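You operate a simulated robot arm through the tools that you are given. There is no shell and no other tool. Be economical: measure what you need, move in short steps, check, and stop when the job is done.

You are at the controls of a simulated robot arm. One attempt, no reset.

JOB
Move the blue pot along, dust the sill under it, and put it back.
Fine: use the orange cloth and lay it back where it was.
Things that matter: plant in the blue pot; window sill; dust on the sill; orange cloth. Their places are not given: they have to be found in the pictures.

Only the result counts: the job must be done as asked and must still hold three seconds after the hand-in. Knocking over, shifting, dropping, spilling or breaking anything else fails it. Flat cloth is picked up by pressing the open fingertips on it (5 to 10 N) and closing them slowly along it; thin cloth reads only 2 to 8 mm in the jaws.

ROBOT AND FRAMES
A 6-joint arm with a two-finger parallel gripper, fixed in place. Base frame: the origin is at the foot of the arm, x ahead of it, y to its left, z up. Units: m, degrees, N and s.
With the tool pointing down near the work surface it reaches from about 0.46 to 0.88 m from the base axis. Its first joint turns from -115.0 to 115.0 degrees. Payload 4.2 kg.
The TCP is the grasp point between the finger pads, 0.023 m short of the fingertips. In the tool frame z runs along the fingers and y along their closing line. The gripper opens to 0.094 m. The fingers are 0.038 m wide and 0.01 m thick; the gripper's body (0.054 by 0.096 m) begins 0.039 m behind the TCP.
Orientation is that of the tool frame in the base frame, as a unit quaternion [x, y, z, w]. With the fingers straight down and closing along the base's y, the tool's x points along the base's -x, its y along +y and its z along -z.

CONTROLS
- The arm moves only by the tool arm_command. Its argument "motion" is a list of rows, each an object of numbers (a shift or turn left out is 0, a gripper value left out holds the last): "tx", "ty", "tz": the shift along the tool's x, y, z in m; "ax", "ay", "az": the turn, a rotation vector about the tool's x, y, z in degrees; "claw": the opening, from 0 (shut) to 1 (fully open). In form: [{"tx": .., "ty": .., "tz": .., "ax": .., "ay": .., "az": .., "claw": ..}, ...]. A call has 1 to 10 rows; each row is the pose to reach, as a shift and turn from the pose commanded when the call began, along the tool's axes at that moment. A row lasts 0.2 s, in which the tool goes at most 0.05 m and 8.6 degrees; a call with a longer step from one row to the next is refused whole, and so is a gripper value outside its range. Where a pose cannot be reached the arm comes as near as it can. A force on the tool above 40 N (or 10 N above the force at the start of the call, whichever is more), or a blocked arm, ends the call early, and 0.2 s more pass. Each finger travels about 0.108 m/s and halts on what it meets, pressing with about 21 N; the grip force reading is that of the motor and also rises with nothing between the fingers. The clock runs only during rows and for 0.2 s after the last one: add rows that repeat a pose to give the fingers time. The reply holds the time, the measured pose of the TCP, the force on the tool along the base axes, the opening and the grip force, in the units named above and with some noise.
- Cameras (640 x 400 px; columns grow to the right, rows downward): "scene" is fixed at [0.0501, -0.5007, 1.5145]; the picture's right is [0.50, -0.86, 0.00], its down [-0.39, -0.23, -0.89] and it looks along [0.77, 0.45, -0.45] (base axes); focal length 319 px, centre (320, 200). "wrist" rides on the gripper at [0.086, 0.016, -0.074] in the tool frame; the picture's right is [-0.18, 0.98, 0.00], its down [-0.58, -0.11, -0.81] and it looks along [-0.79, -0.15, 0.59] (tool axes); focal length 243 px, centre (320, 200).
- capture(camera): a new picture of that camera. No time passes.
- lift_body(by): slides the trunk up (or, below 0, down) by that many m; the arm rides with it, the base frame stays. It gives what a move gives, with no picture.
- locate(camera, pixels): for up to 12 pixels [column, row] of the newest picture of that camera ("zoom" is the newest enlarged one), the place [x, y, z] in the base frame of the surface seen there, good to about 0.003 m. No time passes.
- inspect(camera, box): a new picture of the part [left, top, right, bottom] of that camera's present view, enlarged. No time passes.
- job_done(): hands the job in; it is judged then, once.

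Go step by step. Measure first, check grasps and placings, and put right what went wrong. The budget is 80 turns and 34 pictures, counting those below and the enlarged ones. Unless the task says otherwise, let go and move clear before handing in, and close with one line.

The tools are called after "Call:" by a JSON object that holds its "method" and its "body". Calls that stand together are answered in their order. arm_command: Moves the arm, as the interface text tells. Its arguments: {"type":"object","properties":{"motion":{"type":"array","items":{"type":"object","properties":{"tx":{"type":"number"},"ty":{"type":"number"},"tz":{"type":"number"},"ax":{"type":"number"},"ay":{"type":"number"},"az":{"type":"number"},"claw":{"type":"number"}}}}},"required":["motion"]} The other tools are called the same way: lift_body (by) slides the trunk up or down; capture (camera) takes a picture; locate (camera, pixels) gives the place of the surface under pixels of a picture; inspect (camera, box) takes an enlarged picture of a part of a camera's view; job_done () hands the job in.

At the start:

```text
time_s: 0.0
tcp_pos: [0.6009, -0.0581, 1.2214]
tcp_rot: [0.0, 1.0, 0.0, 0.0]
wrist_force: [1.0, 0.4, -0.5]
width: 0.0941
grip_force: 0.0
trunk travel left (down, up): [-0.85, 0.14]
```

scene: 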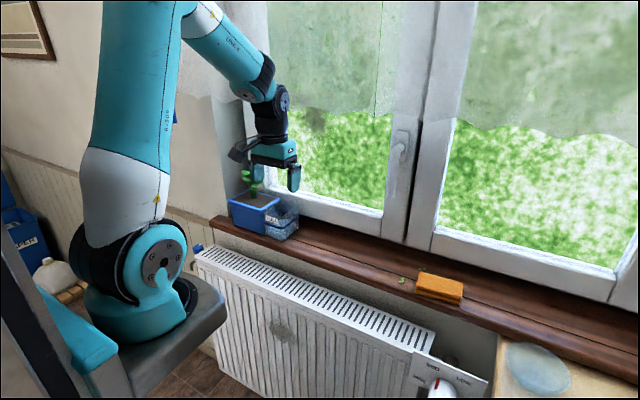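
wrist: 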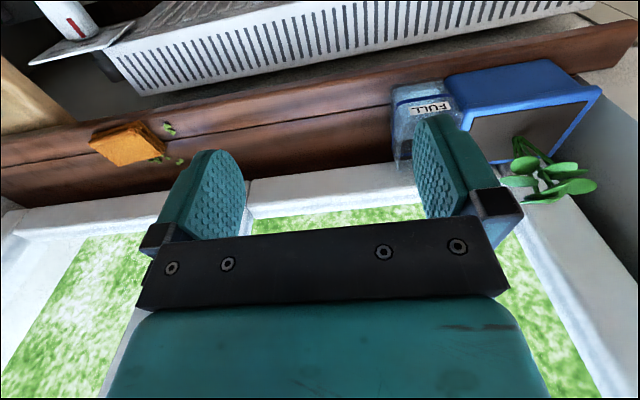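

The scene shows the blue pot near (253,213) with a clear "FULL" container beside it at (282,222), and the orange cloth at (440,287). I'll enlarge both areas.

Call:
{"method": "inspect", "body": {"camera": "scene", "box": [200, 150, 328, 250]}}

Call:
{"method": "inspect", "body": {"camera": "scene", "box": [360, 240, 488, 320]}}

Call:
{"method": "locate", "body": {"camera": "scene", "pixels": [[228, 202], [262, 212], [279, 200], [265, 236], [298, 215], [280, 240], [418, 274], [462, 284], [460, 303], [415, 292], [350, 250], [330, 225]]}}

Call:
{"method": "locate", "body": {"camera": "wrist", "pixels": [[447, 76], [580, 62], [602, 95], [470, 110], [425, 82], [395, 95], [398, 150], [90, 138], [140, 122], [165, 152], [115, 168], [300, 130]]}}

```text
4.00 times, centred on (264, 200) of scene
```

zoom: 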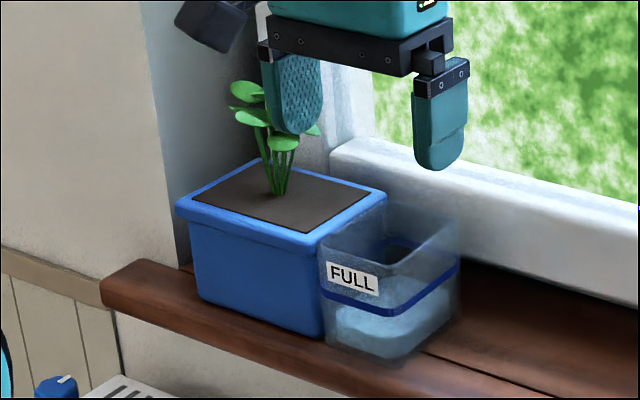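

```text
5.00 times, centred on (424, 280) of scene
```

zoom: 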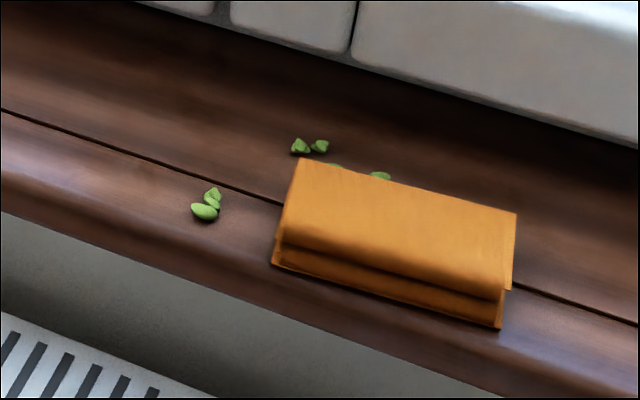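

```text
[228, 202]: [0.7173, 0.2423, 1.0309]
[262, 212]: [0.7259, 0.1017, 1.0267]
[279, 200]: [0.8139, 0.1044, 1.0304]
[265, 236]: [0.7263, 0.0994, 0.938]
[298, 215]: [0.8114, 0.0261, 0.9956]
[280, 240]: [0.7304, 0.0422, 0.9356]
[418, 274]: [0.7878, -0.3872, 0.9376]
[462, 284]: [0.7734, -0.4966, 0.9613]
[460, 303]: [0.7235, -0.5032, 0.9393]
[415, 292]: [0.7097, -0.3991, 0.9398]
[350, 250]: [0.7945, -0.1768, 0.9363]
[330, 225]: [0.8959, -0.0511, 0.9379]
```

```text
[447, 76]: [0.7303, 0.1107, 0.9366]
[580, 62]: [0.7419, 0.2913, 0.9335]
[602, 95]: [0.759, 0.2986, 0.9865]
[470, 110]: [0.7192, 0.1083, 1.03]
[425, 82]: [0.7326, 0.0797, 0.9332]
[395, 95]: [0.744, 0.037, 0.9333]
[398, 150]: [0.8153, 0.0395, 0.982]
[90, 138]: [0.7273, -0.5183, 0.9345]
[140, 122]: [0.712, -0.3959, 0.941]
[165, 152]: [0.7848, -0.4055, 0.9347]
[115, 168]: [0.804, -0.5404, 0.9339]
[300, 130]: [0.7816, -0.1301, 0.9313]
```

The pot is roughly 0.09 x 0.14 m, with the open-topped "FULL" container directly on its -y side. Some leaf bits lie around the cloth. I'll measure the cloth in the current zoom, then take a closer wrist view of the pot.

Call:
{"method": "locate", "body": {"camera": "zoom", "pixels": [[300, 162], [513, 215], [498, 325], [274, 262], [290, 240], [500, 292], [400, 220], [205, 205], [310, 147], [380, 176], [335, 166], [150, 275]]}}

Call:
{"method": "inspect", "body": {"camera": "wrist", "box": [380, 40, 620, 220]}}

```text
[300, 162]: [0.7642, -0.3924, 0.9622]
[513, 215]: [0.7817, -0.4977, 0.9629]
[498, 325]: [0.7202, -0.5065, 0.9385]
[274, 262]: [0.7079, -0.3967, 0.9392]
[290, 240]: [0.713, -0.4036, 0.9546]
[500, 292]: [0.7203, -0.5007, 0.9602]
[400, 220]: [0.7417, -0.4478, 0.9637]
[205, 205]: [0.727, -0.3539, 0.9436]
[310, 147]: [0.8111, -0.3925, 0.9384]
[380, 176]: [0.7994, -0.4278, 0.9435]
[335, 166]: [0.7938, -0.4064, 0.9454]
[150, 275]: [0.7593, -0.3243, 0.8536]
```

```text
2.22 times, centred on (500, 130) of wrist
```

zoom: 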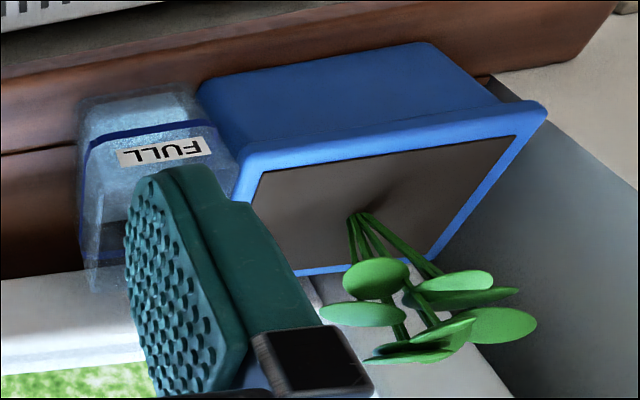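

The cloth is a folded pad about 0.065 x 0.105 x 0.027 m. Next I'll measure the pot rim, soil, stem and container.

Call:
{"method": "locate", "body": {"camera": "zoom", "pixels": [[238, 196], [258, 178], [540, 108], [515, 140], [440, 240], [350, 268], [360, 215], [300, 215], [290, 165], [85, 110], [200, 88], [90, 280]]}}

Call:
{"method": "inspect", "body": {"camera": "scene", "box": [225, 160, 305, 245]}}

```text
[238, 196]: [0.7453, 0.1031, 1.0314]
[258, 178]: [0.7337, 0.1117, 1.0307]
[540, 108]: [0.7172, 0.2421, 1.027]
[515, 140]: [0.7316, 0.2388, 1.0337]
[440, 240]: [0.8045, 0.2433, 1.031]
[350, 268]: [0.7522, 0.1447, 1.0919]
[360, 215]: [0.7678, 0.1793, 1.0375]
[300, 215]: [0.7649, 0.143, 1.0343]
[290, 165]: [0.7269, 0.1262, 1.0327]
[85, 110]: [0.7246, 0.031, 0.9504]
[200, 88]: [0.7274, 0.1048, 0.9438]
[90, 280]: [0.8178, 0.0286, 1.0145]
```

```text
4.71 times, centred on (265, 202) of scene
```

zoom: 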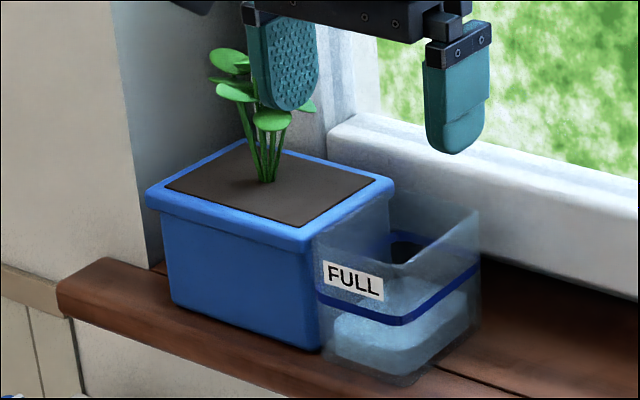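

I'll measure the container top, its interior and the pot body in this zoom.

Call:
{"method": "locate", "body": {"camera": "zoom", "pixels": [[318, 235], [476, 212], [404, 262], [400, 247], [320, 340], [330, 355], [405, 380], [394, 186], [300, 238], [148, 197], [310, 290], [390, 330]]}}

Call:
{"method": "inspect", "body": {"camera": "scene", "box": [264, 195, 304, 245]}}

```text
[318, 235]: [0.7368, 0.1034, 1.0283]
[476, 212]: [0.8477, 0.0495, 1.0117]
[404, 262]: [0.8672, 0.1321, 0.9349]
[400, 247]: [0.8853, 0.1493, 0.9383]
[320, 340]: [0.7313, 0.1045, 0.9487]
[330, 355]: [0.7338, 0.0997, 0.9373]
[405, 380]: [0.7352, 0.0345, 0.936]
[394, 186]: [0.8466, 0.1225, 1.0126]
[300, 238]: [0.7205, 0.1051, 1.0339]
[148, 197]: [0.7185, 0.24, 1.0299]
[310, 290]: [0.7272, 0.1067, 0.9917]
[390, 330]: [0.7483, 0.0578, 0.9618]
```

```text
8.00 times, centred on (284, 220) of scene
```

zoom: 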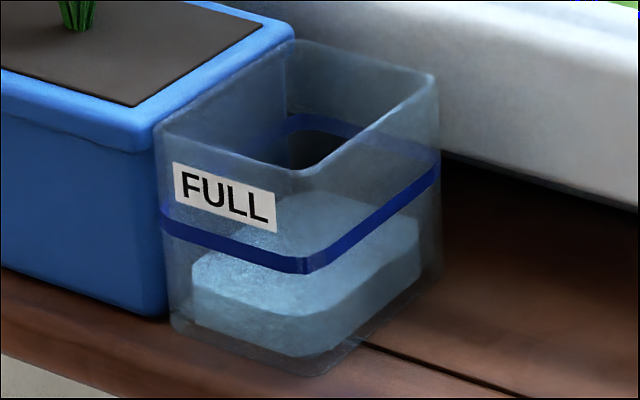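

The "FULL" box is open and part-filled with water, possibly a reservoir of the pot. The rim spans about 0.097 m in x, too wide for the jaws, so sliding it looks more likely. I'll move the wrist camera over to view the pot and the gap to the wall.

Call:
{"method": "arm_command", "body": {"motion": [{"ty": 0.04, "tx": 0.01}, {"ty": 0.08, "tx": 0.02}, {"ty": 0.12, "tx": 0.03}, {"ty": 0.16, "tx": 0.04}, {"ty": 0.2, "tx": 0.05}]}}

Call:
{"method": "capture", "body": {"camera": "wrist"}}

```text
time_s: 1.2
tcp_pos: [0.5507, 0.1418, 1.2223]
tcp_rot: [0.001, 1.0, 0.0, 0.001]
wrist_force: [0.3, -0.7, -0.2]
width: 0.0941
grip_force: 0.0
trunk travel left (down, up): [-0.85, 0.14]
```

```text
26 pictures are left
```

wrist: 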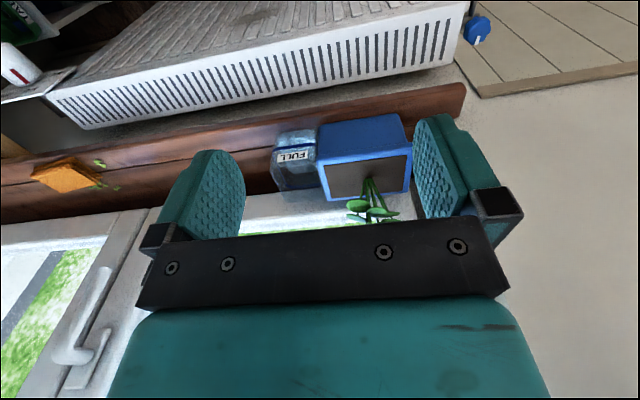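

The pot now shows at (365,160). I'll measure its rim corners, the side wall and the sill edges.

Call:
{"method": "locate", "body": {"camera": "wrist", "pixels": [[318, 163], [411, 152], [328, 200], [410, 190], [318, 128], [404, 115], [275, 150], [283, 190], [430, 110], [463, 90], [500, 150], [540, 200]]}}

Call:
{"method": "inspect", "body": {"camera": "wrist", "box": [260, 90, 480, 227]}}

```text
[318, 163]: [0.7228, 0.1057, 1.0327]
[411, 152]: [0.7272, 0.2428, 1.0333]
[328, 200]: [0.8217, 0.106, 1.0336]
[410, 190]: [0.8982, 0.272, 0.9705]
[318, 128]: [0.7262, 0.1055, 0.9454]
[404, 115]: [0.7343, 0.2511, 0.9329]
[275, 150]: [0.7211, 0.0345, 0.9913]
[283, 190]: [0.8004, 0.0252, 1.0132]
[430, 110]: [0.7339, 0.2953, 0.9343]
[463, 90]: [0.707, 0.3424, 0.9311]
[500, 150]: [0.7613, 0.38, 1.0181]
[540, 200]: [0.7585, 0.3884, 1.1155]
```

```text
2.91 times, centred on (370, 158) of wrist
```

zoom: 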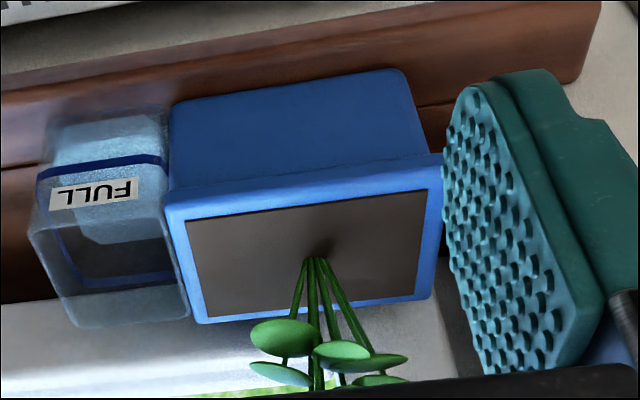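

Pot rim spans x 0.717–0.823 and y 0.102–0.246, too big to grasp, so I'll slide it along the sill from the +y side. I'll check the clearance to the reveal wall and the leaf extent.

Call:
{"method": "locate", "body": {"camera": "zoom", "pixels": [[282, 338], [340, 350], [385, 362], [405, 358], [252, 372], [318, 255], [445, 250], [455, 340], [440, 380], [425, 298], [190, 320], [430, 110]]}}

Call:
{"method": "locate", "body": {"camera": "scene", "pixels": [[232, 160], [225, 175], [222, 200], [217, 214], [236, 130], [228, 190], [215, 160], [240, 172], [247, 172], [268, 178], [250, 185], [238, 150]]}}

```text
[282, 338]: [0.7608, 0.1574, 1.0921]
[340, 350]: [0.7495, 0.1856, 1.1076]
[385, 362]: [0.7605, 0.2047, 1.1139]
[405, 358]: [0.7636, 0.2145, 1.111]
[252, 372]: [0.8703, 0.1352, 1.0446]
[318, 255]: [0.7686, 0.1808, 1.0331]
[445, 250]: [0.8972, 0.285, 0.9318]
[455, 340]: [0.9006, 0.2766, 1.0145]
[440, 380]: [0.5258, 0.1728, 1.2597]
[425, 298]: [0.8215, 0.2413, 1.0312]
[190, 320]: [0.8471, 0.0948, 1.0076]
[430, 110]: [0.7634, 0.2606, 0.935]
```

```text
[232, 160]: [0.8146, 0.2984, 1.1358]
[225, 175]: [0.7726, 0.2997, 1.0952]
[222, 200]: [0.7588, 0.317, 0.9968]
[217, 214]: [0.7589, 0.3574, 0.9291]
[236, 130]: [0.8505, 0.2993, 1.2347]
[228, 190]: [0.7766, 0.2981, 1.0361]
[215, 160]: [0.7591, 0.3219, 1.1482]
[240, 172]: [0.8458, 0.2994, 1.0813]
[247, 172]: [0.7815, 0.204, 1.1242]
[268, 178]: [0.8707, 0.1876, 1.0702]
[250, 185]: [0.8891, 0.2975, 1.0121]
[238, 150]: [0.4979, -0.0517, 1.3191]
```

The reveal side wall is at y≈0.299 and the room wall at x≈0.759 (y>0.30), so the gap beside the pot is only about 5 cm. I'll enter that gap from the front with a near-horizontal tool, closed fingers, camera up. First I turn the hand about its axis.

Call:
{"method": "arm_command", "body": {"motion": [{"az": 8.4, "claw": 0}, {"az": 16.8}, {"az": 25.2}, {"az": 33.6}, {"az": 42}, {"az": 50.4}, {"az": 58.8}, {"az": 67.2}, {"az": 75.6}, {"az": 84}]}}

Call:
{"method": "arm_command", "body": {"motion": [{"az": 8.4}, {"az": 16.8}, {"az": 25.2}, {"az": 33.6}, {"az": 42}, {"az": 50.4}, {"az": 58.8}, {"az": 67.2}, {"az": 75.6}, {"az": 84}]}}

Call:
{"method": "arm_command", "body": {"motion": [{"az": 8}, {"az": 16}, {"az": 24}, {"az": 32}]}}

```text
time_s: 3.4
tcp_pos: [0.551, 0.1431, 1.2206]
tcp_rot: [0.671, 0.741, 0.0, 0.0]
wrist_force: [-0.2, 0.0, -0.2]
width: 0.0
grip_force: 20.7
trunk travel left (down, up): [-0.85, 0.14]
```

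```text
time_s: 5.7
tcp_pos: [0.6164, 0.0466, 1.2745]
tcp_rot: [0.983, 0.136, -0.089, 0.09]
wrist_force: [0.8, 16.6, -36.0]
width: 0.0
grip_force: 21.1
out of reach, approached as far as the arm can: row 7, 8, 9, 10
trunk travel left (down, up): [-0.85, 0.14]
stopped in row 10: the force on the tool passed its limit (the readings are from after the stop); the commanded pose is now the measured one
```

```text
time_s: 6.0
tcp_pos: [0.6138, 0.0622, 1.2762]
tcp_rot: [0.983, 0.126, -0.09, 0.098]
wrist_force: [-0.6, 0.6, 0.8]
width: 0.0001
grip_force: 21.1
out of reach, approached as far as the arm can: row 1
trunk travel left (down, up): [-0.85, 0.14]
stopped in row 1: the force on the tool passed its limit (the readings are from after the stop); the commanded pose is now the measured one
```

The turn ran out of joint range and the hand strayed, with a force spike. I'll look to check nothing was hit.

Call:
{"method": "capture", "body": {"camera": "scene"}}

```text
24 pictures are left
```

scene: 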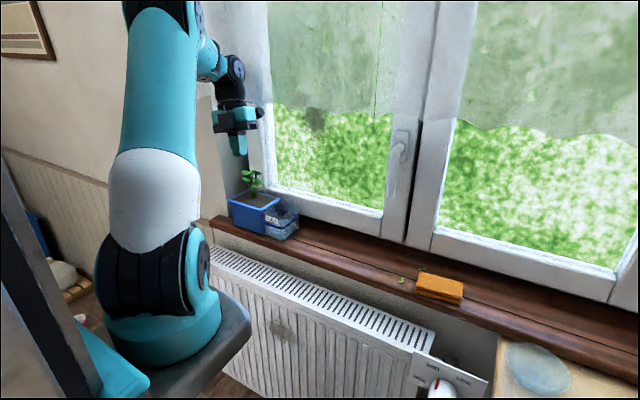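

Nothing was disturbed; the spike was the wrist's joint limit. I'll turn back to the previous vertical orientation.

Call:
{"method": "arm_command", "body": {"motion": [{"ay": 1.66, "az": -8.08}, {"ay": 3.32, "az": -16.16}, {"ay": 4.98, "az": -24.24}, {"ay": 6.64, "az": -32.3}, {"ay": 8.3, "az": -40.4}, {"ay": 9.96, "az": -48.5}, {"ay": 11.6, "az": -56.6}, {"ay": 13.3, "az": -64.6}, {"ay": 14.9, "az": -72.7}, {"ay": 16.6, "az": -80.8}]}}

Call:
{"method": "locate", "body": {"camera": "scene", "pixels": [[212, 220], [225, 226], [260, 240], [252, 252], [230, 255], [330, 300], [225, 250], [240, 262], [300, 262], [265, 180], [243, 180], [259, 184]]}}

```text
time_s: 8.2
tcp_pos: [0.6262, 0.0736, 1.2657]
tcp_rot: [0.668, 0.744, -0.008, 0.0]
wrist_force: [0.5, -2.3, 1.3]
width: 0.0001
grip_force: 20.8
trunk travel left (down, up): [-0.85, 0.14]
```

```text
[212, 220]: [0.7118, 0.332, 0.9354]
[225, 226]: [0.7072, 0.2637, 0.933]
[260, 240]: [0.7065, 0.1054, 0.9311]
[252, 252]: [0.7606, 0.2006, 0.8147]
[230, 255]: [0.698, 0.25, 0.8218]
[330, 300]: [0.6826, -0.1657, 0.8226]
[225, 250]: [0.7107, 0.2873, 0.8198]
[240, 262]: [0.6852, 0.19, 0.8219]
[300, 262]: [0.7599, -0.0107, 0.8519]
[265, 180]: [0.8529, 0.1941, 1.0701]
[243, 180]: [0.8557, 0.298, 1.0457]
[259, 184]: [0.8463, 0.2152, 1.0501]
```

The hand is vertical again and the sill front edge is at x≈0.70. I'll turn the hand to a 20° yaw and shift it to y≈0.27, in front of the wall.

Call:
{"method": "arm_command", "body": {"motion": [{"az": -8, "tx": 0.025}, {"az": -16, "tx": 0.05}, {"az": -24, "tx": 0.075}, {"az": -32, "tx": 0.1}, {"az": -40, "tx": 0.125}, {"az": -48, "tx": 0.15}, {"az": -56, "tx": 0.175, "ty": -0.005}, {"az": -64, "tx": 0.202, "ty": -0.009}]}}

```text
time_s: 10.0
tcp_pos: [0.5936, 0.2863, 1.2589]
tcp_rot: [0.17, 0.985, -0.012, -0.005]
wrist_force: [-0.6, -0.6, -0.2]
width: 0.0
grip_force: 20.9
trunk travel left (down, up): [-0.85, 0.14]
```

The yaw is right at about 20°. Now I pitch the fingers forward by 75°.

Call:
{"method": "arm_command", "body": {"motion": [{"ay": -8.3}, {"ay": -16.6}, {"ay": -25}, {"ay": -33.3}, {"ay": -41.6}, {"ay": -50}, {"ay": -58.3}, {"ay": -66.6}, {"ay": -75}]}}

```text
time_s: 12.0
tcp_pos: [0.5929, 0.2858, 1.2609]
tcp_rot: [0.129, 0.784, -0.114, 0.597]
wrist_force: [-0.4, -0.5, -0.2]
width: 0.0
grip_force: 20.7
trunk travel left (down, up): [-0.85, 0.14]
```

The pitch was reached, with the fingertips at about (0.614, 0.278). I'll lower with the trunk.

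Call:
{"method": "lift_body", "body": {"by": -0.15}}

Call:
{"method": "lift_body", "body": {"by": -0.108}}

Call:
{"method": "capture", "body": {"camera": "scene"}}

```text
time_s: 13.7
tcp_pos: [0.5937, 0.2871, 1.1098]
tcp_rot: [0.129, 0.784, -0.114, 0.596]
wrist_force: [0.2, 0.3, 0.2]
width: 0.0
grip_force: 20.9
trunk travel left (down, up): [-0.7, 0.29]
```

```text
time_s: 15.1
tcp_pos: [0.5934, 0.2872, 1.0017]
tcp_rot: [0.129, 0.784, -0.113, 0.597]
wrist_force: [0.2, -0.2, -0.1]
width: 0.0
grip_force: 21.2
trunk travel left (down, up): [-0.592, 0.398]
```

```text
23 pictures are left
```

scene: 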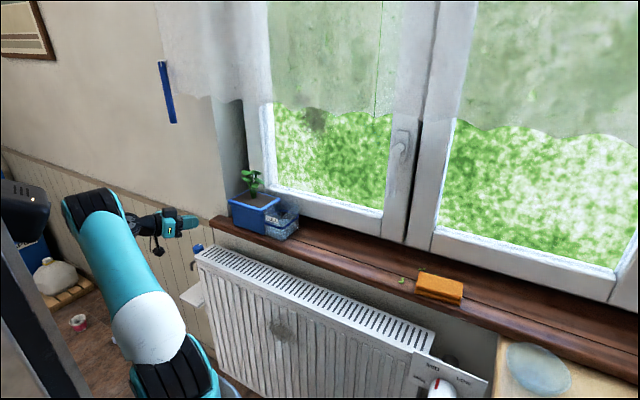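

The hand is level and in front of the wall. I'll check the blue knob at (197,248) and the shelf edge for clearance.

Call:
{"method": "locate", "body": {"camera": "scene", "pixels": [[197, 245], [196, 254], [190, 292], [158, 253], [155, 240], [185, 222], [170, 225]]}}

Call:
{"method": "capture", "body": {"camera": "wrist"}}

```text
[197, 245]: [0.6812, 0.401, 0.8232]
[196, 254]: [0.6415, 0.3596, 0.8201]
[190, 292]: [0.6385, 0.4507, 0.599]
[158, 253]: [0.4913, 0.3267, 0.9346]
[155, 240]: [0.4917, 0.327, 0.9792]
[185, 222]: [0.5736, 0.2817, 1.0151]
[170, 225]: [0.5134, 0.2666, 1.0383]
```

```text
22 pictures are left
```

wrist: 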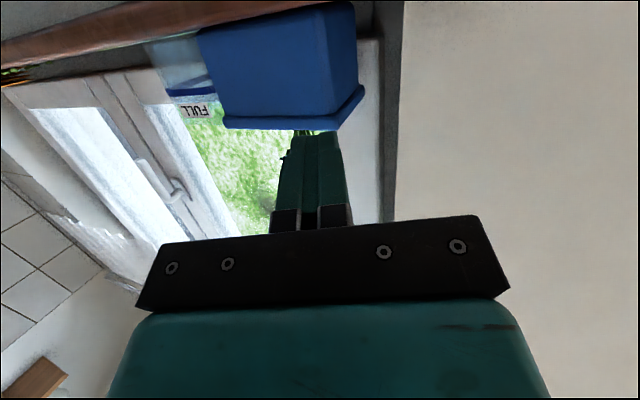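

The path is clear. I'll advance to just in front of the gap, with the tip at x≈0.70 and y≈0.264.

Call:
{"method": "arm_command", "body": {"motion": [{"tx": -0.006, "ty": 0.004, "tz": 0.0217}, {"tx": -0.012, "ty": 0.008, "tz": 0.0433}, {"tx": -0.018, "ty": 0.012, "tz": 0.065}, {"tx": -0.024, "ty": 0.0162, "tz": 0.0866}]}}

Call:
{"method": "inspect", "body": {"camera": "scene", "box": [170, 160, 310, 260]}}

```text
time_s: 16.1
tcp_pos: [0.6835, 0.272, 1.0015]
tcp_rot: [0.128, 0.784, -0.113, 0.597]
wrist_force: [-0.5, -0.4, 0.4]
width: 0.0
grip_force: 20.8
trunk travel left (down, up): [-0.592, 0.398]
```

```text
4.00 times, centred on (240, 210) of scene
```

zoom: 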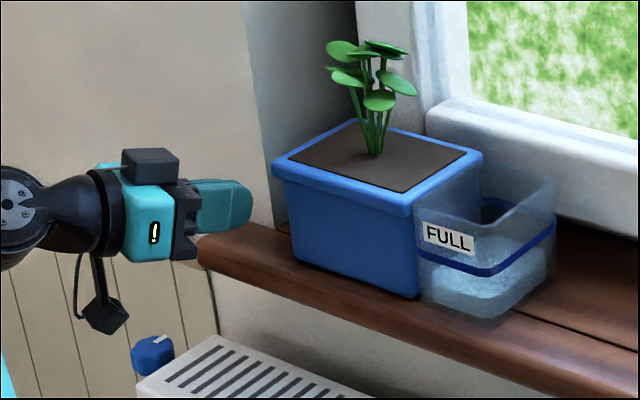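

The hand is aligned with the gap. I'll enter 0.07 m along +x, slowly.

Call:
{"method": "arm_command", "body": {"motion": [{"tx": -0.0036, "ty": 0.0047, "tz": 0.0127}, {"tx": -0.0072, "ty": 0.0094, "tz": 0.0254}, {"tx": -0.0107, "ty": 0.0142, "tz": 0.0381}, {"tx": -0.0143, "ty": 0.0189, "tz": 0.0508}, {"tx": -0.0179, "ty": 0.0236, "tz": 0.0635}]}}

Call:
{"method": "inspect", "body": {"camera": "scene", "box": [170, 160, 310, 260]}}

```text
time_s: 17.3
tcp_pos: [0.7535, 0.2707, 1.0026]
tcp_rot: [0.128, 0.784, -0.113, 0.597]
wrist_force: [0.6, 0.3, 0.1]
width: 0.0
grip_force: 20.9
trunk travel left (down, up): [-0.592, 0.398]
```

```text
4.00 times, centred on (240, 210) of scene
```

zoom: 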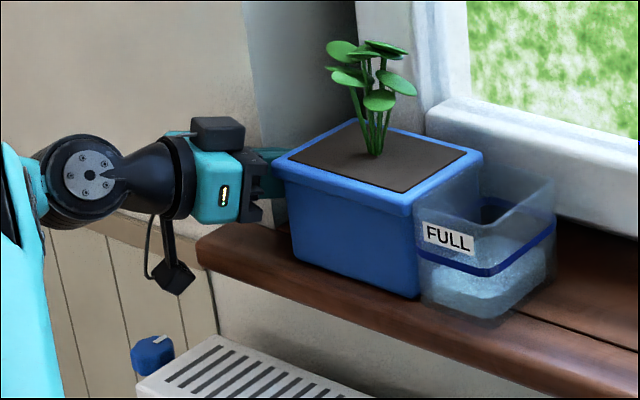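

The fingers are in the gap beside the pot. I'll push slowly along -y and watch the force.

Call:
{"method": "arm_command", "body": {"motion": [{"tx": -0.0003, "ty": -0.0047, "tz": 0.0017}, {"tx": -0.0007, "ty": -0.0094, "tz": 0.0033}, {"tx": -0.001, "ty": -0.0141, "tz": 0.005}, {"tx": -0.0013, "ty": -0.0188, "tz": 0.0067}, {"tx": -0.0017, "ty": -0.0235, "tz": 0.0083}, {"tx": -0.002, "ty": -0.0282, "tz": 0.01}, {"tx": -0.0023, "ty": -0.0329, "tz": 0.0117}, {"tx": -0.0027, "ty": -0.0376, "tz": 0.0133}]}}

Call:
{"method": "inspect", "body": {"camera": "scene", "box": [170, 160, 330, 260]}}

```text
time_s: 19.1
tcp_pos: [0.7526, 0.2316, 1.0026]
tcp_rot: [0.129, 0.784, -0.114, 0.596]
wrist_force: [0.0, 3.0, 0.2]
width: 0.0
grip_force: 21.0
trunk travel left (down, up): [-0.592, 0.398]
```

```text
4.00 times, centred on (250, 210) of scene
```

zoom: 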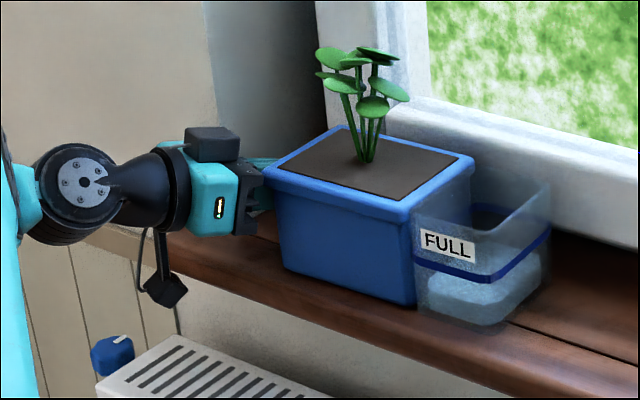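

The pot and box slide together at about 3 N. I'll check the yaw from the rim corners.

Call:
{"method": "locate", "body": {"camera": "zoom", "pixels": [[268, 172], [402, 216], [470, 160], [345, 130], [290, 182], [380, 214], [282, 265], [410, 303], [425, 312], [500, 322]]}}

```text
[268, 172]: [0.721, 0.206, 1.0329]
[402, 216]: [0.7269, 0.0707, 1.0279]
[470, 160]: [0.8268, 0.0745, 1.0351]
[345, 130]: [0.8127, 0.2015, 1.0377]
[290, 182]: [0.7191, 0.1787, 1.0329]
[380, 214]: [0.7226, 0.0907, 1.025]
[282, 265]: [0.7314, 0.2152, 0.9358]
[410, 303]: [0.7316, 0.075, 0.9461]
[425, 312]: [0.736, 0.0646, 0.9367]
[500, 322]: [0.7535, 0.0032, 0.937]
```

Yaw is small, within the noise. I'll continue pushing 0.09 m.

Call:
{"method": "arm_command", "body": {"motion": [{"tx": -0.0006, "ty": -0.0085, "tz": 0.003}, {"tx": -0.0012, "ty": -0.0169, "tz": 0.006}, {"tx": -0.0018, "ty": -0.0254, "tz": 0.009}, {"tx": -0.0024, "ty": -0.0339, "tz": 0.012}, {"tx": -0.003, "ty": -0.0423, "tz": 0.015}, {"tx": -0.0036, "ty": -0.0508, "tz": 0.018}, {"tx": -0.0042, "ty": -0.0593, "tz": 0.021}, {"tx": -0.0048, "ty": -0.0678, "tz": 0.024}, {"tx": -0.0054, "ty": -0.0762, "tz": 0.027}, {"tx": -0.006, "ty": -0.0847, "tz": 0.03}]}}

Call:
{"method": "inspect", "body": {"camera": "scene", "box": [190, 150, 350, 250]}}

```text
time_s: 21.3
tcp_pos: [0.7544, 0.1416, 1.0028]
tcp_rot: [0.13, 0.784, -0.115, 0.597]
wrist_force: [0.3, 2.0, 1.2]
width: 0.0
grip_force: 21.1
trunk travel left (down, up): [-0.592, 0.398]
```

```text
4.00 times, centred on (270, 200) of scene
```

zoom: 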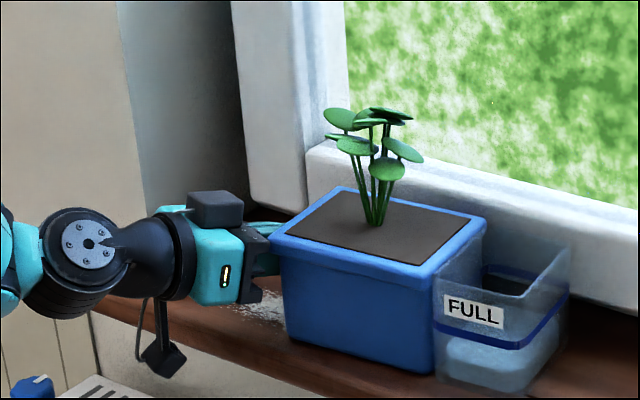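

Dust is visible on the sill behind the pot at zoom (265,300). I'll check the yaw and push on.

Call:
{"method": "locate", "body": {"camera": "zoom", "pixels": [[275, 240], [295, 254], [410, 278], [430, 276], [484, 222], [360, 190], [270, 305], [250, 300], [285, 340], [430, 372], [440, 380], [530, 390]]}}

Call:
{"method": "arm_command", "body": {"motion": [{"tx": -0.0006, "ty": -0.0085, "tz": 0.003}, {"tx": -0.0012, "ty": -0.0169, "tz": 0.006}, {"tx": -0.0018, "ty": -0.0254, "tz": 0.009}, {"tx": -0.0024, "ty": -0.0339, "tz": 0.012}, {"tx": -0.003, "ty": -0.0423, "tz": 0.015}, {"tx": -0.0036, "ty": -0.0508, "tz": 0.018}, {"tx": -0.0042, "ty": -0.0593, "tz": 0.021}, {"tx": -0.0048, "ty": -0.0678, "tz": 0.024}, {"tx": -0.0054, "ty": -0.0762, "tz": 0.027}, {"tx": -0.006, "ty": -0.0847, "tz": 0.03}]}}

Call:
{"method": "capture", "body": {"camera": "scene"}}

```text
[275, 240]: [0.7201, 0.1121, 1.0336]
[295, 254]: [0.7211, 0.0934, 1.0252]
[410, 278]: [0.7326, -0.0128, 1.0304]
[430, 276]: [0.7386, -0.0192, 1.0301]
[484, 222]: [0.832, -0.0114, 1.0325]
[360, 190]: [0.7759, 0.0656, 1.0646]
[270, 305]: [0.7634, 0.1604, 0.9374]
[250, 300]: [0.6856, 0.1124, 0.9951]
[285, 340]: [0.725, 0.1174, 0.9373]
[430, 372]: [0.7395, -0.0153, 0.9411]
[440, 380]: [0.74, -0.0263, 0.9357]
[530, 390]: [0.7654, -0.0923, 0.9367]
```

```text
time_s: 23.5
tcp_pos: [0.7545, 0.0513, 1.0015]
tcp_rot: [0.129, 0.784, -0.114, 0.596]
wrist_force: [0.2, 1.7, -0.2]
width: 0.0
grip_force: 21.4
trunk travel left (down, up): [-0.592, 0.398]
```

```text
17 pictures are left
```

scene: 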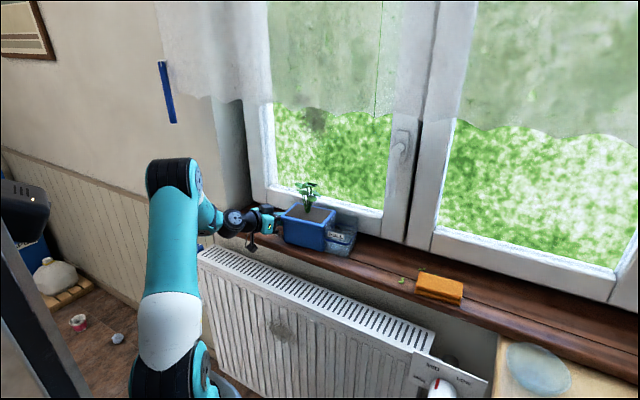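

The pot has gained about 6° of yaw, which the flat two-finger return push should square up. I'll push 0.03 m more, then back off.

Call:
{"method": "arm_command", "body": {"motion": [{"tx": -0.0006, "ty": -0.0085, "tz": 0.003}, {"tx": -0.0012, "ty": -0.0169, "tz": 0.006}, {"tx": -0.0018, "ty": -0.0254, "tz": 0.009}, {"tx": -0.0022, "ty": -0.0311, "tz": 0.011}, {"tx": -0.0014, "ty": -0.0198, "tz": 0.007}, {"tx": 0.0052, "ty": -0.022, "tz": -0.02}, {"tx": 0.0129, "ty": -0.033, "tz": -0.047}, {"tx": 0.02, "ty": -0.042, "tz": -0.072}]}}

Call:
{"method": "capture", "body": {"camera": "scene"}}

```text
time_s: 25.3
tcp_pos: [0.6689, 0.0372, 1.0027]
tcp_rot: [0.129, 0.783, -0.113, 0.597]
wrist_force: [0.4, -0.8, -0.2]
width: 0.0
grip_force: 20.7
trunk travel left (down, up): [-0.592, 0.398]
```

```text
16 pictures are left
```

scene: 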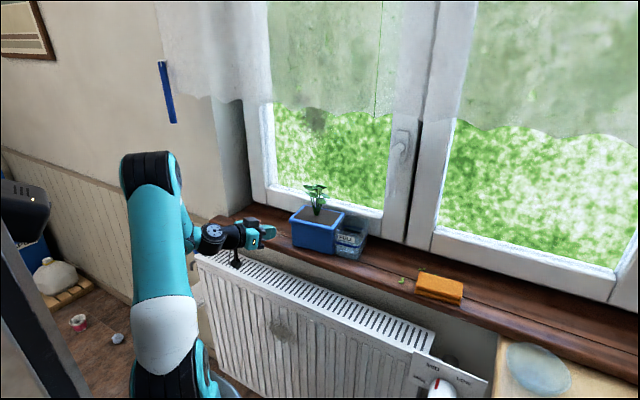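

The pot is clear and upright. I'll back away, raise the trunk and set the tool vertical.

Call:
{"method": "arm_command", "body": {"motion": [{"tx": 0.0045, "ty": -0.0059, "tz": -0.0159}, {"tx": 0.009, "ty": -0.0118, "tz": -0.0318}, {"tx": 0.0135, "ty": -0.0177, "tz": -0.0476}, {"tx": 0.0179, "ty": -0.0236, "tz": -0.0635}]}}

Call:
{"method": "lift_body", "body": {"by": 0.258}}

Call:
{"method": "arm_command", "body": {"motion": [{"ay": 8.3}, {"ay": 16.6}, {"ay": 25}, {"ay": 33.3}, {"ay": 41.6}, {"ay": 50}, {"ay": 58.3}, {"ay": 66.6}, {"ay": 74.8}]}}

Call:
{"method": "inspect", "body": {"camera": "scene", "box": [210, 170, 370, 270]}}

```text
time_s: 26.3
tcp_pos: [0.598, 0.0377, 1.0021]
tcp_rot: [0.129, 0.784, -0.114, 0.596]
wrist_force: [1.2, -0.4, 0.1]
width: 0.0001
grip_force: 21.3
trunk travel left (down, up): [-0.592, 0.398]
```

```text
time_s: 29.0
tcp_pos: [0.5981, 0.0398, 1.2596]
tcp_rot: [0.129, 0.784, -0.114, 0.596]
wrist_force: [0.2, -0.5, 0.4]
width: 0.0
grip_force: 20.9
trunk travel left (down, up): [-0.85, 0.14]
```

```text
time_s: 31.0
tcp_pos: [0.5994, 0.0392, 1.2601]
tcp_rot: [0.171, 0.985, -0.012, -0.003]
wrist_force: [-1.1, -0.2, -0.1]
width: 0.0001
grip_force: 20.6
trunk travel left (down, up): [-0.85, 0.14]
```

```text
4.00 times, centred on (290, 220) of scene
```

zoom: 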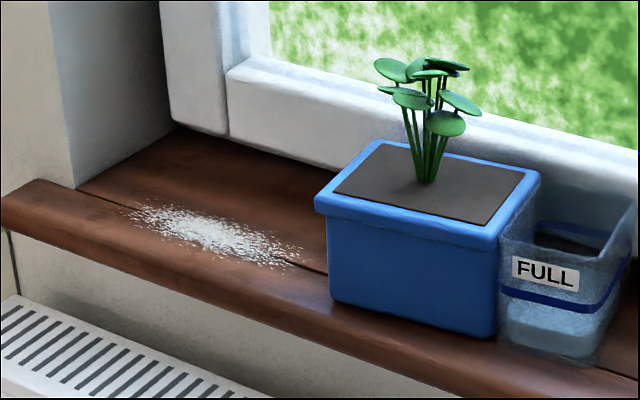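

The dust patch is clear at zoom (215,230). I'll measure its extent and the pot's present pose.

Call:
{"method": "locate", "body": {"camera": "zoom", "pixels": [[122, 208], [160, 205], [300, 262], [265, 270], [280, 240], [170, 240], [215, 230], [335, 212], [480, 245], [332, 295], [490, 338], [560, 358]]}}

Call:
{"method": "arm_command", "body": {"motion": [{"az": -8.4, "tx": 0.007, "ty": -0.019}, {"az": -16.8, "tx": 0.014, "ty": -0.038}, {"az": -25.2, "tx": 0.02, "ty": -0.056}, {"az": -33.6, "tx": 0.027, "ty": -0.075}, {"az": -42, "tx": 0.034, "ty": -0.094}, {"az": -50.4, "tx": 0.041, "ty": -0.113}, {"az": -58.8, "tx": 0.048, "ty": -0.132}, {"az": -67.2, "tx": 0.055, "ty": -0.151}, {"az": -75.6, "tx": 0.062, "ty": -0.17}, {"az": -84, "tx": 0.068, "ty": -0.188}]}}

```text
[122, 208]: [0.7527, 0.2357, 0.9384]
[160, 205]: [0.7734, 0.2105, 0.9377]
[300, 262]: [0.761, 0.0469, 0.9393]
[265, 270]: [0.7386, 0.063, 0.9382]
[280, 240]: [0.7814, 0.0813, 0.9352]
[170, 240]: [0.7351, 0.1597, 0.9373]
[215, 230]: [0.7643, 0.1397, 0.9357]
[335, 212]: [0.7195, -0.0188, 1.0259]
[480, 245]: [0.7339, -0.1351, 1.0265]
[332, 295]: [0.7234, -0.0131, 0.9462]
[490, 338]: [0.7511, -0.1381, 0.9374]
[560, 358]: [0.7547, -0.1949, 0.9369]
```

```text
time_s: 33.2
tcp_pos: [0.4711, -0.1147, 1.265]
tcp_rot: [-0.532, 0.847, -0.007, -0.01]
wrist_force: [0.1, -0.2, -0.3]
width: 0.0
grip_force: 20.4
trunk travel left (down, up): [-0.85, 0.14]
```

Dust spans x 0.735–0.785 and y 0.047–0.236, and the pot is now at y<0. I'll go over to the cloth, turning so the jaws close across its 0.065 m width.

Call:
{"method": "arm_command", "body": {"motion": [{"tx": 0.0198, "ty": -0.0396, "az": -3.2}, {"tx": 0.0396, "ty": -0.0792, "az": -6.4}, {"tx": 0.0594, "ty": -0.1188, "az": -9.6}, {"tx": 0.0792, "ty": -0.1584, "az": -12.8}, {"tx": 0.099, "ty": -0.198, "az": -16, "ay": -0.7}, {"tx": 0.1188, "ty": -0.2376, "az": -19.2, "ay": -1.4}, {"tx": 0.1386, "ty": -0.2772, "az": -22.4, "ay": -1.4}, {"tx": 0.1584, "ty": -0.3168, "az": -25.6, "ay": -1.4}, {"tx": 0.1782, "ty": -0.3564, "az": -28.8, "ay": -1.4}, {"tx": 0.198, "ty": -0.396, "az": -31.7, "ay": -1.4, "claw": 0.3}]}}

Call:
{"method": "inspect", "body": {"camera": "scene", "box": [380, 210, 508, 310]}}

```text
time_s: 35.1
tcp_pos: [0.6636, -0.3724, 1.2723]
tcp_rot: [0.715, -0.698, -0.023, 0.008]
wrist_force: [14.5, -9.4, -34.8]
width: 0.0001
grip_force: 21.3
trunk travel left (down, up): [-0.85, 0.14]
stopped in row 9: the force on the tool passed its limit (the readings are from after the stop); the commanded pose is now the measured one
```

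```text
4.00 times, centred on (444, 260) of scene
```

zoom: 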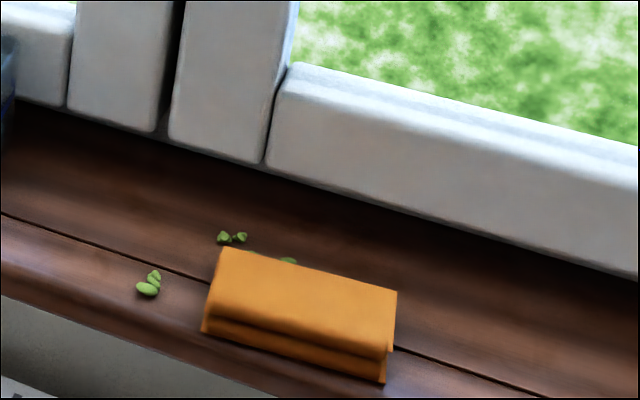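

The arm stopped on a force at z=1.27 with nothing at the fingertips. I'll look at the whole scene.

Call:
{"method": "capture", "body": {"camera": "scene"}}

```text
13 pictures are left
```

scene: 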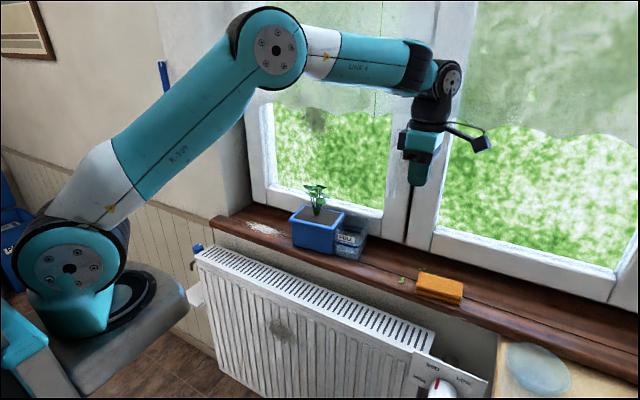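

No contact is visible anywhere near the hand. I'll read the force while holding still.

Call:
{"method": "arm_command", "body": {"motion": [{"az": 0}, {"az": 2}]}}

```text
time_s: 35.5
tcp_pos: [0.6482, -0.4028, 1.2371]
tcp_rot: [0.715, -0.695, -0.079, 0.008]
wrist_force: [-5.8, 13.0, 7.8]
width: 0.0
grip_force: 21.0
trunk travel left (down, up): [-0.85, 0.14]
stopped in row 1: the arm was blocked; the commanded pose is now the measured one
```

The pose is still drifting, so I'll hold for a moment to let it settle.

Call:
{"method": "arm_command", "body": {"motion": [{"tz": 0}, {"tz": 0}, {"tz": 0}]}}

```text
time_s: 35.8
tcp_pos: [0.6307, -0.4257, 1.197]
tcp_rot: [0.715, -0.683, -0.149, 0.009]
wrist_force: [0.1, 0.7, 0.3]
width: 0.0
grip_force: 21.0
trunk travel left (down, up): [-0.85, 0.14]
stopped in row 1: the arm was blocked; the commanded pose is now the measured one
```

It is still settling, but the forces are near zero now. I'll hold once more.

Call:
{"method": "arm_command", "body": {"motion": [{"tz": 0}, {"tz": 0}]}}

```text
time_s: 36.1
tcp_pos: [0.6246, -0.3914, 1.1587]
tcp_rot: [0.689, -0.688, -0.224, 0.043]
wrist_force: [-2.6, 1.9, 0.3]
width: 0.0
grip_force: 21.0
trunk travel left (down, up): [-0.85, 0.14]
stopped in row 1: the arm was blocked; the commanded pose is now the measured one
```

Holding here drives the wrist towards some limit. I'll turn back the other way, where joint range was free, and move up a little.

Call:
{"method": "arm_command", "body": {"motion": [{"az": 6, "tz": -0.01}, {"az": 12, "tz": -0.02}, {"az": 18, "tz": -0.03}, {"az": 24, "tz": -0.04}]}}

Call:
{"method": "capture", "body": {"camera": "scene"}}

```text
time_s: 36.5
tcp_pos: [0.7217, -0.3369, 1.0754]
tcp_rot: [0.7, -0.653, -0.274, 0.089]
wrist_force: [-2.6, 6.9, -12.3]
width: 0.0
grip_force: 20.9
trunk travel left (down, up): [-0.85, 0.14]
stopped in row 1: the arm was blocked; the commanded pose is now the measured one
```

```text
12 pictures are left
```

scene: 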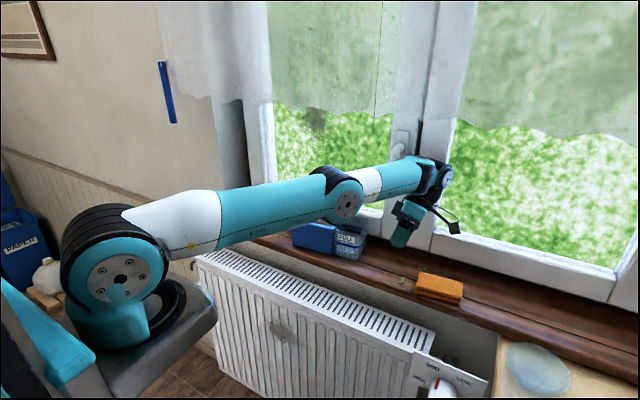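

The arm has swung into a low-elbow posture above the pot. I'll raise the trunk at once to clear the plant.

Call:
{"method": "lift_body", "body": {"by": 0.13}}

Call:
{"method": "capture", "body": {"camera": "scene"}}

```text
time_s: 37.9
tcp_pos: [0.7091, -0.3516, 1.1438]
tcp_rot: [0.684, -0.651, -0.316, 0.096]
wrist_force: [-0.6, -0.1, -0.2]
width: 0.0002
grip_force: 21.1
trunk travel left (down, up): [-0.976, 0.014]
stopped: the arm was blocked; the commanded pose is now the measured one
```

```text
11 pictures are left
```

scene: 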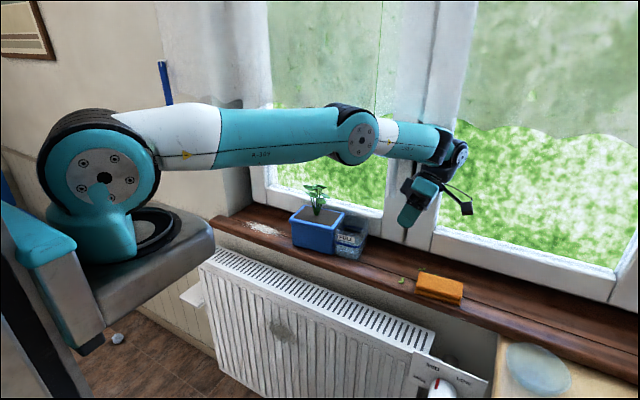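

Plant and pot are intact. I'll hold again and see whether the arm stays put now.

Call:
{"method": "arm_command", "body": {"motion": [{"tz": 0}]}}

```text
time_s: 38.3
tcp_pos: [0.7095, -0.3518, 1.1427]
tcp_rot: [0.684, -0.652, -0.313, 0.097]
wrist_force: [-0.1, 0.1, -0.6]
width: 0.0
grip_force: 20.0
trunk travel left (down, up): [-0.976, 0.014]
```

It's stable now. I'll take a small step towards vertical, moving back and up, and watch the reading.

Call:
{"method": "arm_command", "body": {"motion": [{"tx": -0.002, "ty": 0.0126, "tz": -0.0008, "ax": 3.8, "ay": 0.9, "az": 3.1}, {"tx": -0.004, "ty": 0.0252, "tz": -0.0016, "ax": 7.6, "ay": 1.7, "az": 6.3}]}}

```text
time_s: 38.9
tcp_pos: [0.679, -0.3532, 1.1332]
tcp_rot: [-0.63, 0.713, 0.294, -0.093]
wrist_force: [-0.1, -0.9, 0.0]
width: 0.0
grip_force: 21.1
trunk travel left (down, up): [-0.976, 0.014]
stopped in row 2: the arm was blocked; the commanded pose is now the measured one
```

Again "blocked" without any force, so the wrist is likely near a joint stop. I'll hold, then try a pure turn of the hand away from it.

Call:
{"method": "arm_command", "body": {"motion": [{"tz": 0}]}}

Call:
{"method": "inspect", "body": {"camera": "scene", "box": [20, 20, 500, 320]}}

```text
time_s: 39.3
tcp_pos: [0.6828, -0.349, 1.1313]
tcp_rot: [-0.634, 0.71, 0.293, -0.093]
wrist_force: [0.9, -0.1, 1.5]
width: 0.0
grip_force: 21.4
trunk travel left (down, up): [-0.976, 0.014]
```

```text
1.33 times, centred on (260, 170) of scene
```

zoom: 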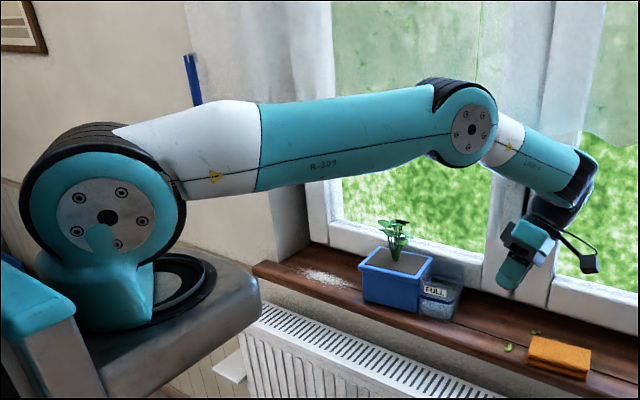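

The elbow is still up and the posture is sane, but the hand is tilted back. I'll try a pure, slow rotation towards vertical.

Call:
{"method": "arm_command", "body": {"motion": [{"ax": 2.3, "ay": 0.5, "az": 1.5}, {"ax": 4.6, "ay": 1.0, "az": 3.0}, {"ax": 6.9, "ay": 1.5, "az": 4.5}]}}

```text
time_s: 40.1
tcp_pos: [0.6882, -0.3462, 1.1354]
tcp_rot: [-0.616, 0.749, 0.233, -0.075]
wrist_force: [-0.7, 0.2, -0.6]
width: 0.0
grip_force: 21.1
trunk travel left (down, up): [-0.976, 0.014]
```

That works. I'll continue the rotation to vertical.

Call:
{"method": "arm_command", "body": {"motion": [{"ax": 2.9, "ay": 0.6, "az": 1.8}, {"ax": 5.7, "ay": 1.2, "az": 3.7}, {"ax": 8.5, "ay": 1.9, "az": 5.5}, {"ax": 11.4, "ay": 2.5, "az": 7.3}, {"ax": 14.2, "ay": 3.1, "az": 9.2}, {"ax": 17, "ay": 3.7, "az": 11}, {"ax": 19.8, "ay": 4.3, "az": 12.8}, {"ax": 22.6, "ay": 5, "az": 14.6}, {"ax": 25.4, "ay": 5.6, "az": 16.5}, {"ax": 28.3, "ay": 6.2, "az": 18.3}]}}

```text
time_s: 42.3
tcp_pos: [0.734, -0.3722, 1.1441]
tcp_rot: [-0.502, 0.862, 0.061, -0.025]
wrist_force: [0.5, -0.1, -0.3]
width: 0.0001
grip_force: 20.4
out of reach, approached as far as the arm can: row 2, 3, 4, 5, 6, 7, 8, 9, 10
trunk travel left (down, up): [-0.976, 0.014]
```

Residual tilt is about 7° and the reach limit is close. I'll move back towards the middle, up, and turn towards the neutral yaw.

Call:
{"method": "arm_command", "body": {"motion": [{"tx": -0.0027, "ty": 0.0154, "tz": -0.006, "ax": 0.8, "az": 4}, {"tx": -0.0054, "ty": 0.0308, "tz": -0.012, "ax": 1.5, "az": 8}, {"tx": -0.0081, "ty": 0.0462, "tz": -0.018, "ax": 2.3, "az": 12}, {"tx": -0.0108, "ty": 0.0616, "tz": -0.024, "ax": 3, "az": 16}, {"tx": -0.0135, "ty": 0.077, "tz": -0.03, "ax": 3.8, "az": 20}, {"tx": -0.0162, "ty": 0.0924, "tz": -0.036, "ax": 4.5, "az": 24}, {"tx": -0.0189, "ty": 0.1078, "tz": -0.042, "ax": 5.3, "az": 28}, {"tx": -0.0216, "ty": 0.1232, "tz": -0.048, "ax": 6, "az": 32}, {"tx": -0.0243, "ty": 0.1386, "tz": -0.054, "ax": 6.8, "az": 36}, {"tx": -0.027, "ty": 0.154, "tz": -0.06, "ax": 7.5, "ay": 1, "az": 40}]}}

```text
time_s: 43.8
tcp_pos: [0.748, -0.3455, 1.142]
tcp_rot: [-0.298, 0.952, 0.052, -0.052]
wrist_force: [1.6, 1.0, 7.5]
width: 0.0
grip_force: 21.2
out of reach, approached as far as the arm can: row 1, 2, 3, 4, 5, 6, 7
trunk travel left (down, up): [-0.976, 0.014]
stopped in row 7: the arm was blocked; the commanded pose is now the measured one
```

It can't move inward in this posture, so I need to see it.

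Call:
{"method": "capture", "body": {"camera": "scene"}}

```text
9 pictures are left
```

scene: 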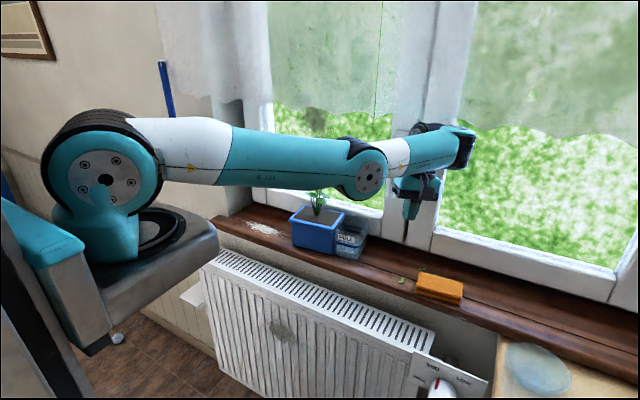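

The elbow has dropped into the elbow-down posture. I'll measure the shoulder, elbow and wrist positions to plan the escape.

Call:
{"method": "locate", "body": {"camera": "scene", "pixels": [[105, 180], [369, 178], [463, 150], [425, 130], [412, 210], [415, 185], [318, 195], [310, 225]]}}

```text
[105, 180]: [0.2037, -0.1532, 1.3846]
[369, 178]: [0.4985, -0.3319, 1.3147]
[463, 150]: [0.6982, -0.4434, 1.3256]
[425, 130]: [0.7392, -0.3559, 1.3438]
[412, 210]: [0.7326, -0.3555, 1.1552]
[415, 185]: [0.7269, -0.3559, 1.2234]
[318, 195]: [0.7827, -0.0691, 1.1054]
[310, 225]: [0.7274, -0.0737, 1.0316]
```

Shoulder is at z≈1.385, elbow at 1.315, wrist at about 1.33: nearly straight and slightly elbow-down. I'll try a small inward and upward step to see whether the arm comes back to elbow-up.

Call:
{"method": "arm_command", "body": {"motion": [{"tz": -0.02}, {"tz": -0.04}, {"tz": -0.06}, {"tz": -0.08}, {"tz": -0.1}]}}

```text
time_s: 44.9
tcp_pos: [0.7269, -0.3446, 1.1421]
tcp_rot: [-0.292, 0.944, 0.116, -0.101]
wrist_force: [-0.1, 0.6, -0.2]
width: 0.0001
grip_force: 20.6
trunk travel left (down, up): [-0.976, 0.014]
stopped in row 5: the arm was blocked; the commanded pose is now the measured one
```

No rise at all, so something may be holding the wrist. I'll zoom in on it.

Call:
{"method": "inspect", "body": {"camera": "scene", "box": [320, 80, 512, 230]}}

```text
2.67 times, centred on (416, 155) of scene
```

zoom: 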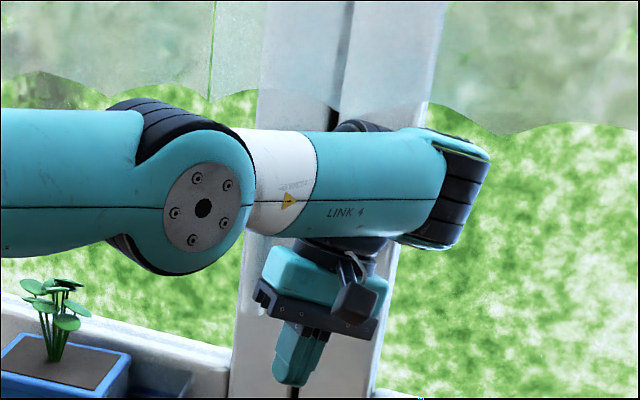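

The hand hangs under the forearm with the camera close beneath it, so the wrist is probably half-way between two solutions. I'll try turning the hand towards θ=0 on the spot.

Call:
{"method": "arm_command", "body": {"motion": [{"az": 3}, {"az": 6}, {"az": 9}, {"az": 12}]}}

```text
time_s: 45.9
tcp_pos: [0.7262, -0.3408, 1.1411]
tcp_rot: [-0.193, 0.969, 0.102, -0.111]
wrist_force: [0.1, 0.6, -0.3]
width: 0.0
grip_force: 21.1
trunk travel left (down, up): [-0.976, 0.014]
```

The rotation follows well. I'll continue towards the yaw that lines up with the arm, θ≈+27.

Call:
{"method": "arm_command", "body": {"motion": [{"az": 5}, {"az": 10}, {"az": 15}, {"az": 20}, {"az": 25}, {"az": 30}, {"az": 35}, {"az": 40}, {"az": 45}, {"az": 50}]}}

```text
time_s: 48.1
tcp_pos: [0.7269, -0.3414, 1.1405]
tcp_rot: [0.235, 0.96, 0.046, -0.144]
wrist_force: [0.1, -0.1, -0.3]
width: 0.0001
grip_force: 21.3
trunk travel left (down, up): [-0.976, 0.014]
```

The hand is aligned, tilted 17° inward. I'll test a small inward and upward move.

Call:
{"method": "arm_command", "body": {"motion": [{"tx": 0.01, "tz": -0.01}, {"tx": 0.02, "tz": -0.02}, {"tx": 0.03, "tz": -0.03}, {"tx": 0.04, "tz": -0.04}]}}

```text
time_s: 49.1
tcp_pos: [0.707, -0.3248, 1.1465]
tcp_rot: [0.231, 0.953, 0.061, -0.187]
wrist_force: [-0.7, -0.6, -1.1]
width: 0.0003
grip_force: 20.6
out of reach, approached as far as the arm can: row 2, 3, 4
trunk travel left (down, up): [-0.976, 0.014]
```

The elbow limit blocks inward motion here. I'll straighten the arm by swinging out along -y at this height, clear above the cloth, to come back elbow-up.

Call:
{"method": "arm_command", "body": {"motion": [{"tx": -0.008, "ty": -0.0194, "tz": -0.0072}, {"tx": -0.016, "ty": -0.0388, "tz": -0.0144}, {"tx": -0.024, "ty": -0.0582, "tz": -0.0216}, {"tx": -0.032, "ty": -0.0776, "tz": -0.0288}, {"tx": -0.04, "ty": -0.097, "tz": -0.036}, {"tx": -0.048, "ty": -0.1164, "tz": -0.0432}, {"tx": -0.056, "ty": -0.1358, "tz": -0.0504}, {"tx": -0.064, "ty": -0.1552, "tz": -0.0576}]}}

```text
time_s: 50.5
tcp_pos: [0.6963, -0.4463, 1.1389]
tcp_rot: [0.229, 0.948, 0.075, -0.208]
wrist_force: [1.0, 1.6, -3.0]
width: 0.0
grip_force: 21.0
out of reach, approached as far as the arm can: row 6
trunk travel left (down, up): [-0.976, 0.014]
stopped in row 6: the arm was blocked; the commanded pose is now the measured one
```

It reached its extension at r≈0.83. Now I try upward to see whether the elbow lifts.

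Call:
{"method": "arm_command", "body": {"motion": [{"tz": -0.015, "tx": 0.006}, {"tz": -0.03, "tx": 0.012}, {"tz": -0.045, "tx": 0.018}, {"tz": -0.06, "tx": 0.024}, {"tz": -0.075, "tx": 0.03}]}}

```text
time_s: 51.6
tcp_pos: [0.6741, -0.4393, 1.1469]
tcp_rot: [0.225, 0.932, 0.105, -0.265]
wrist_force: [0.3, -0.4, 0.6]
width: 0.0001
grip_force: 20.5
trunk travel left (down, up): [-0.976, 0.014]
stopped in row 5: the arm was blocked; the commanded pose is now the measured one
```

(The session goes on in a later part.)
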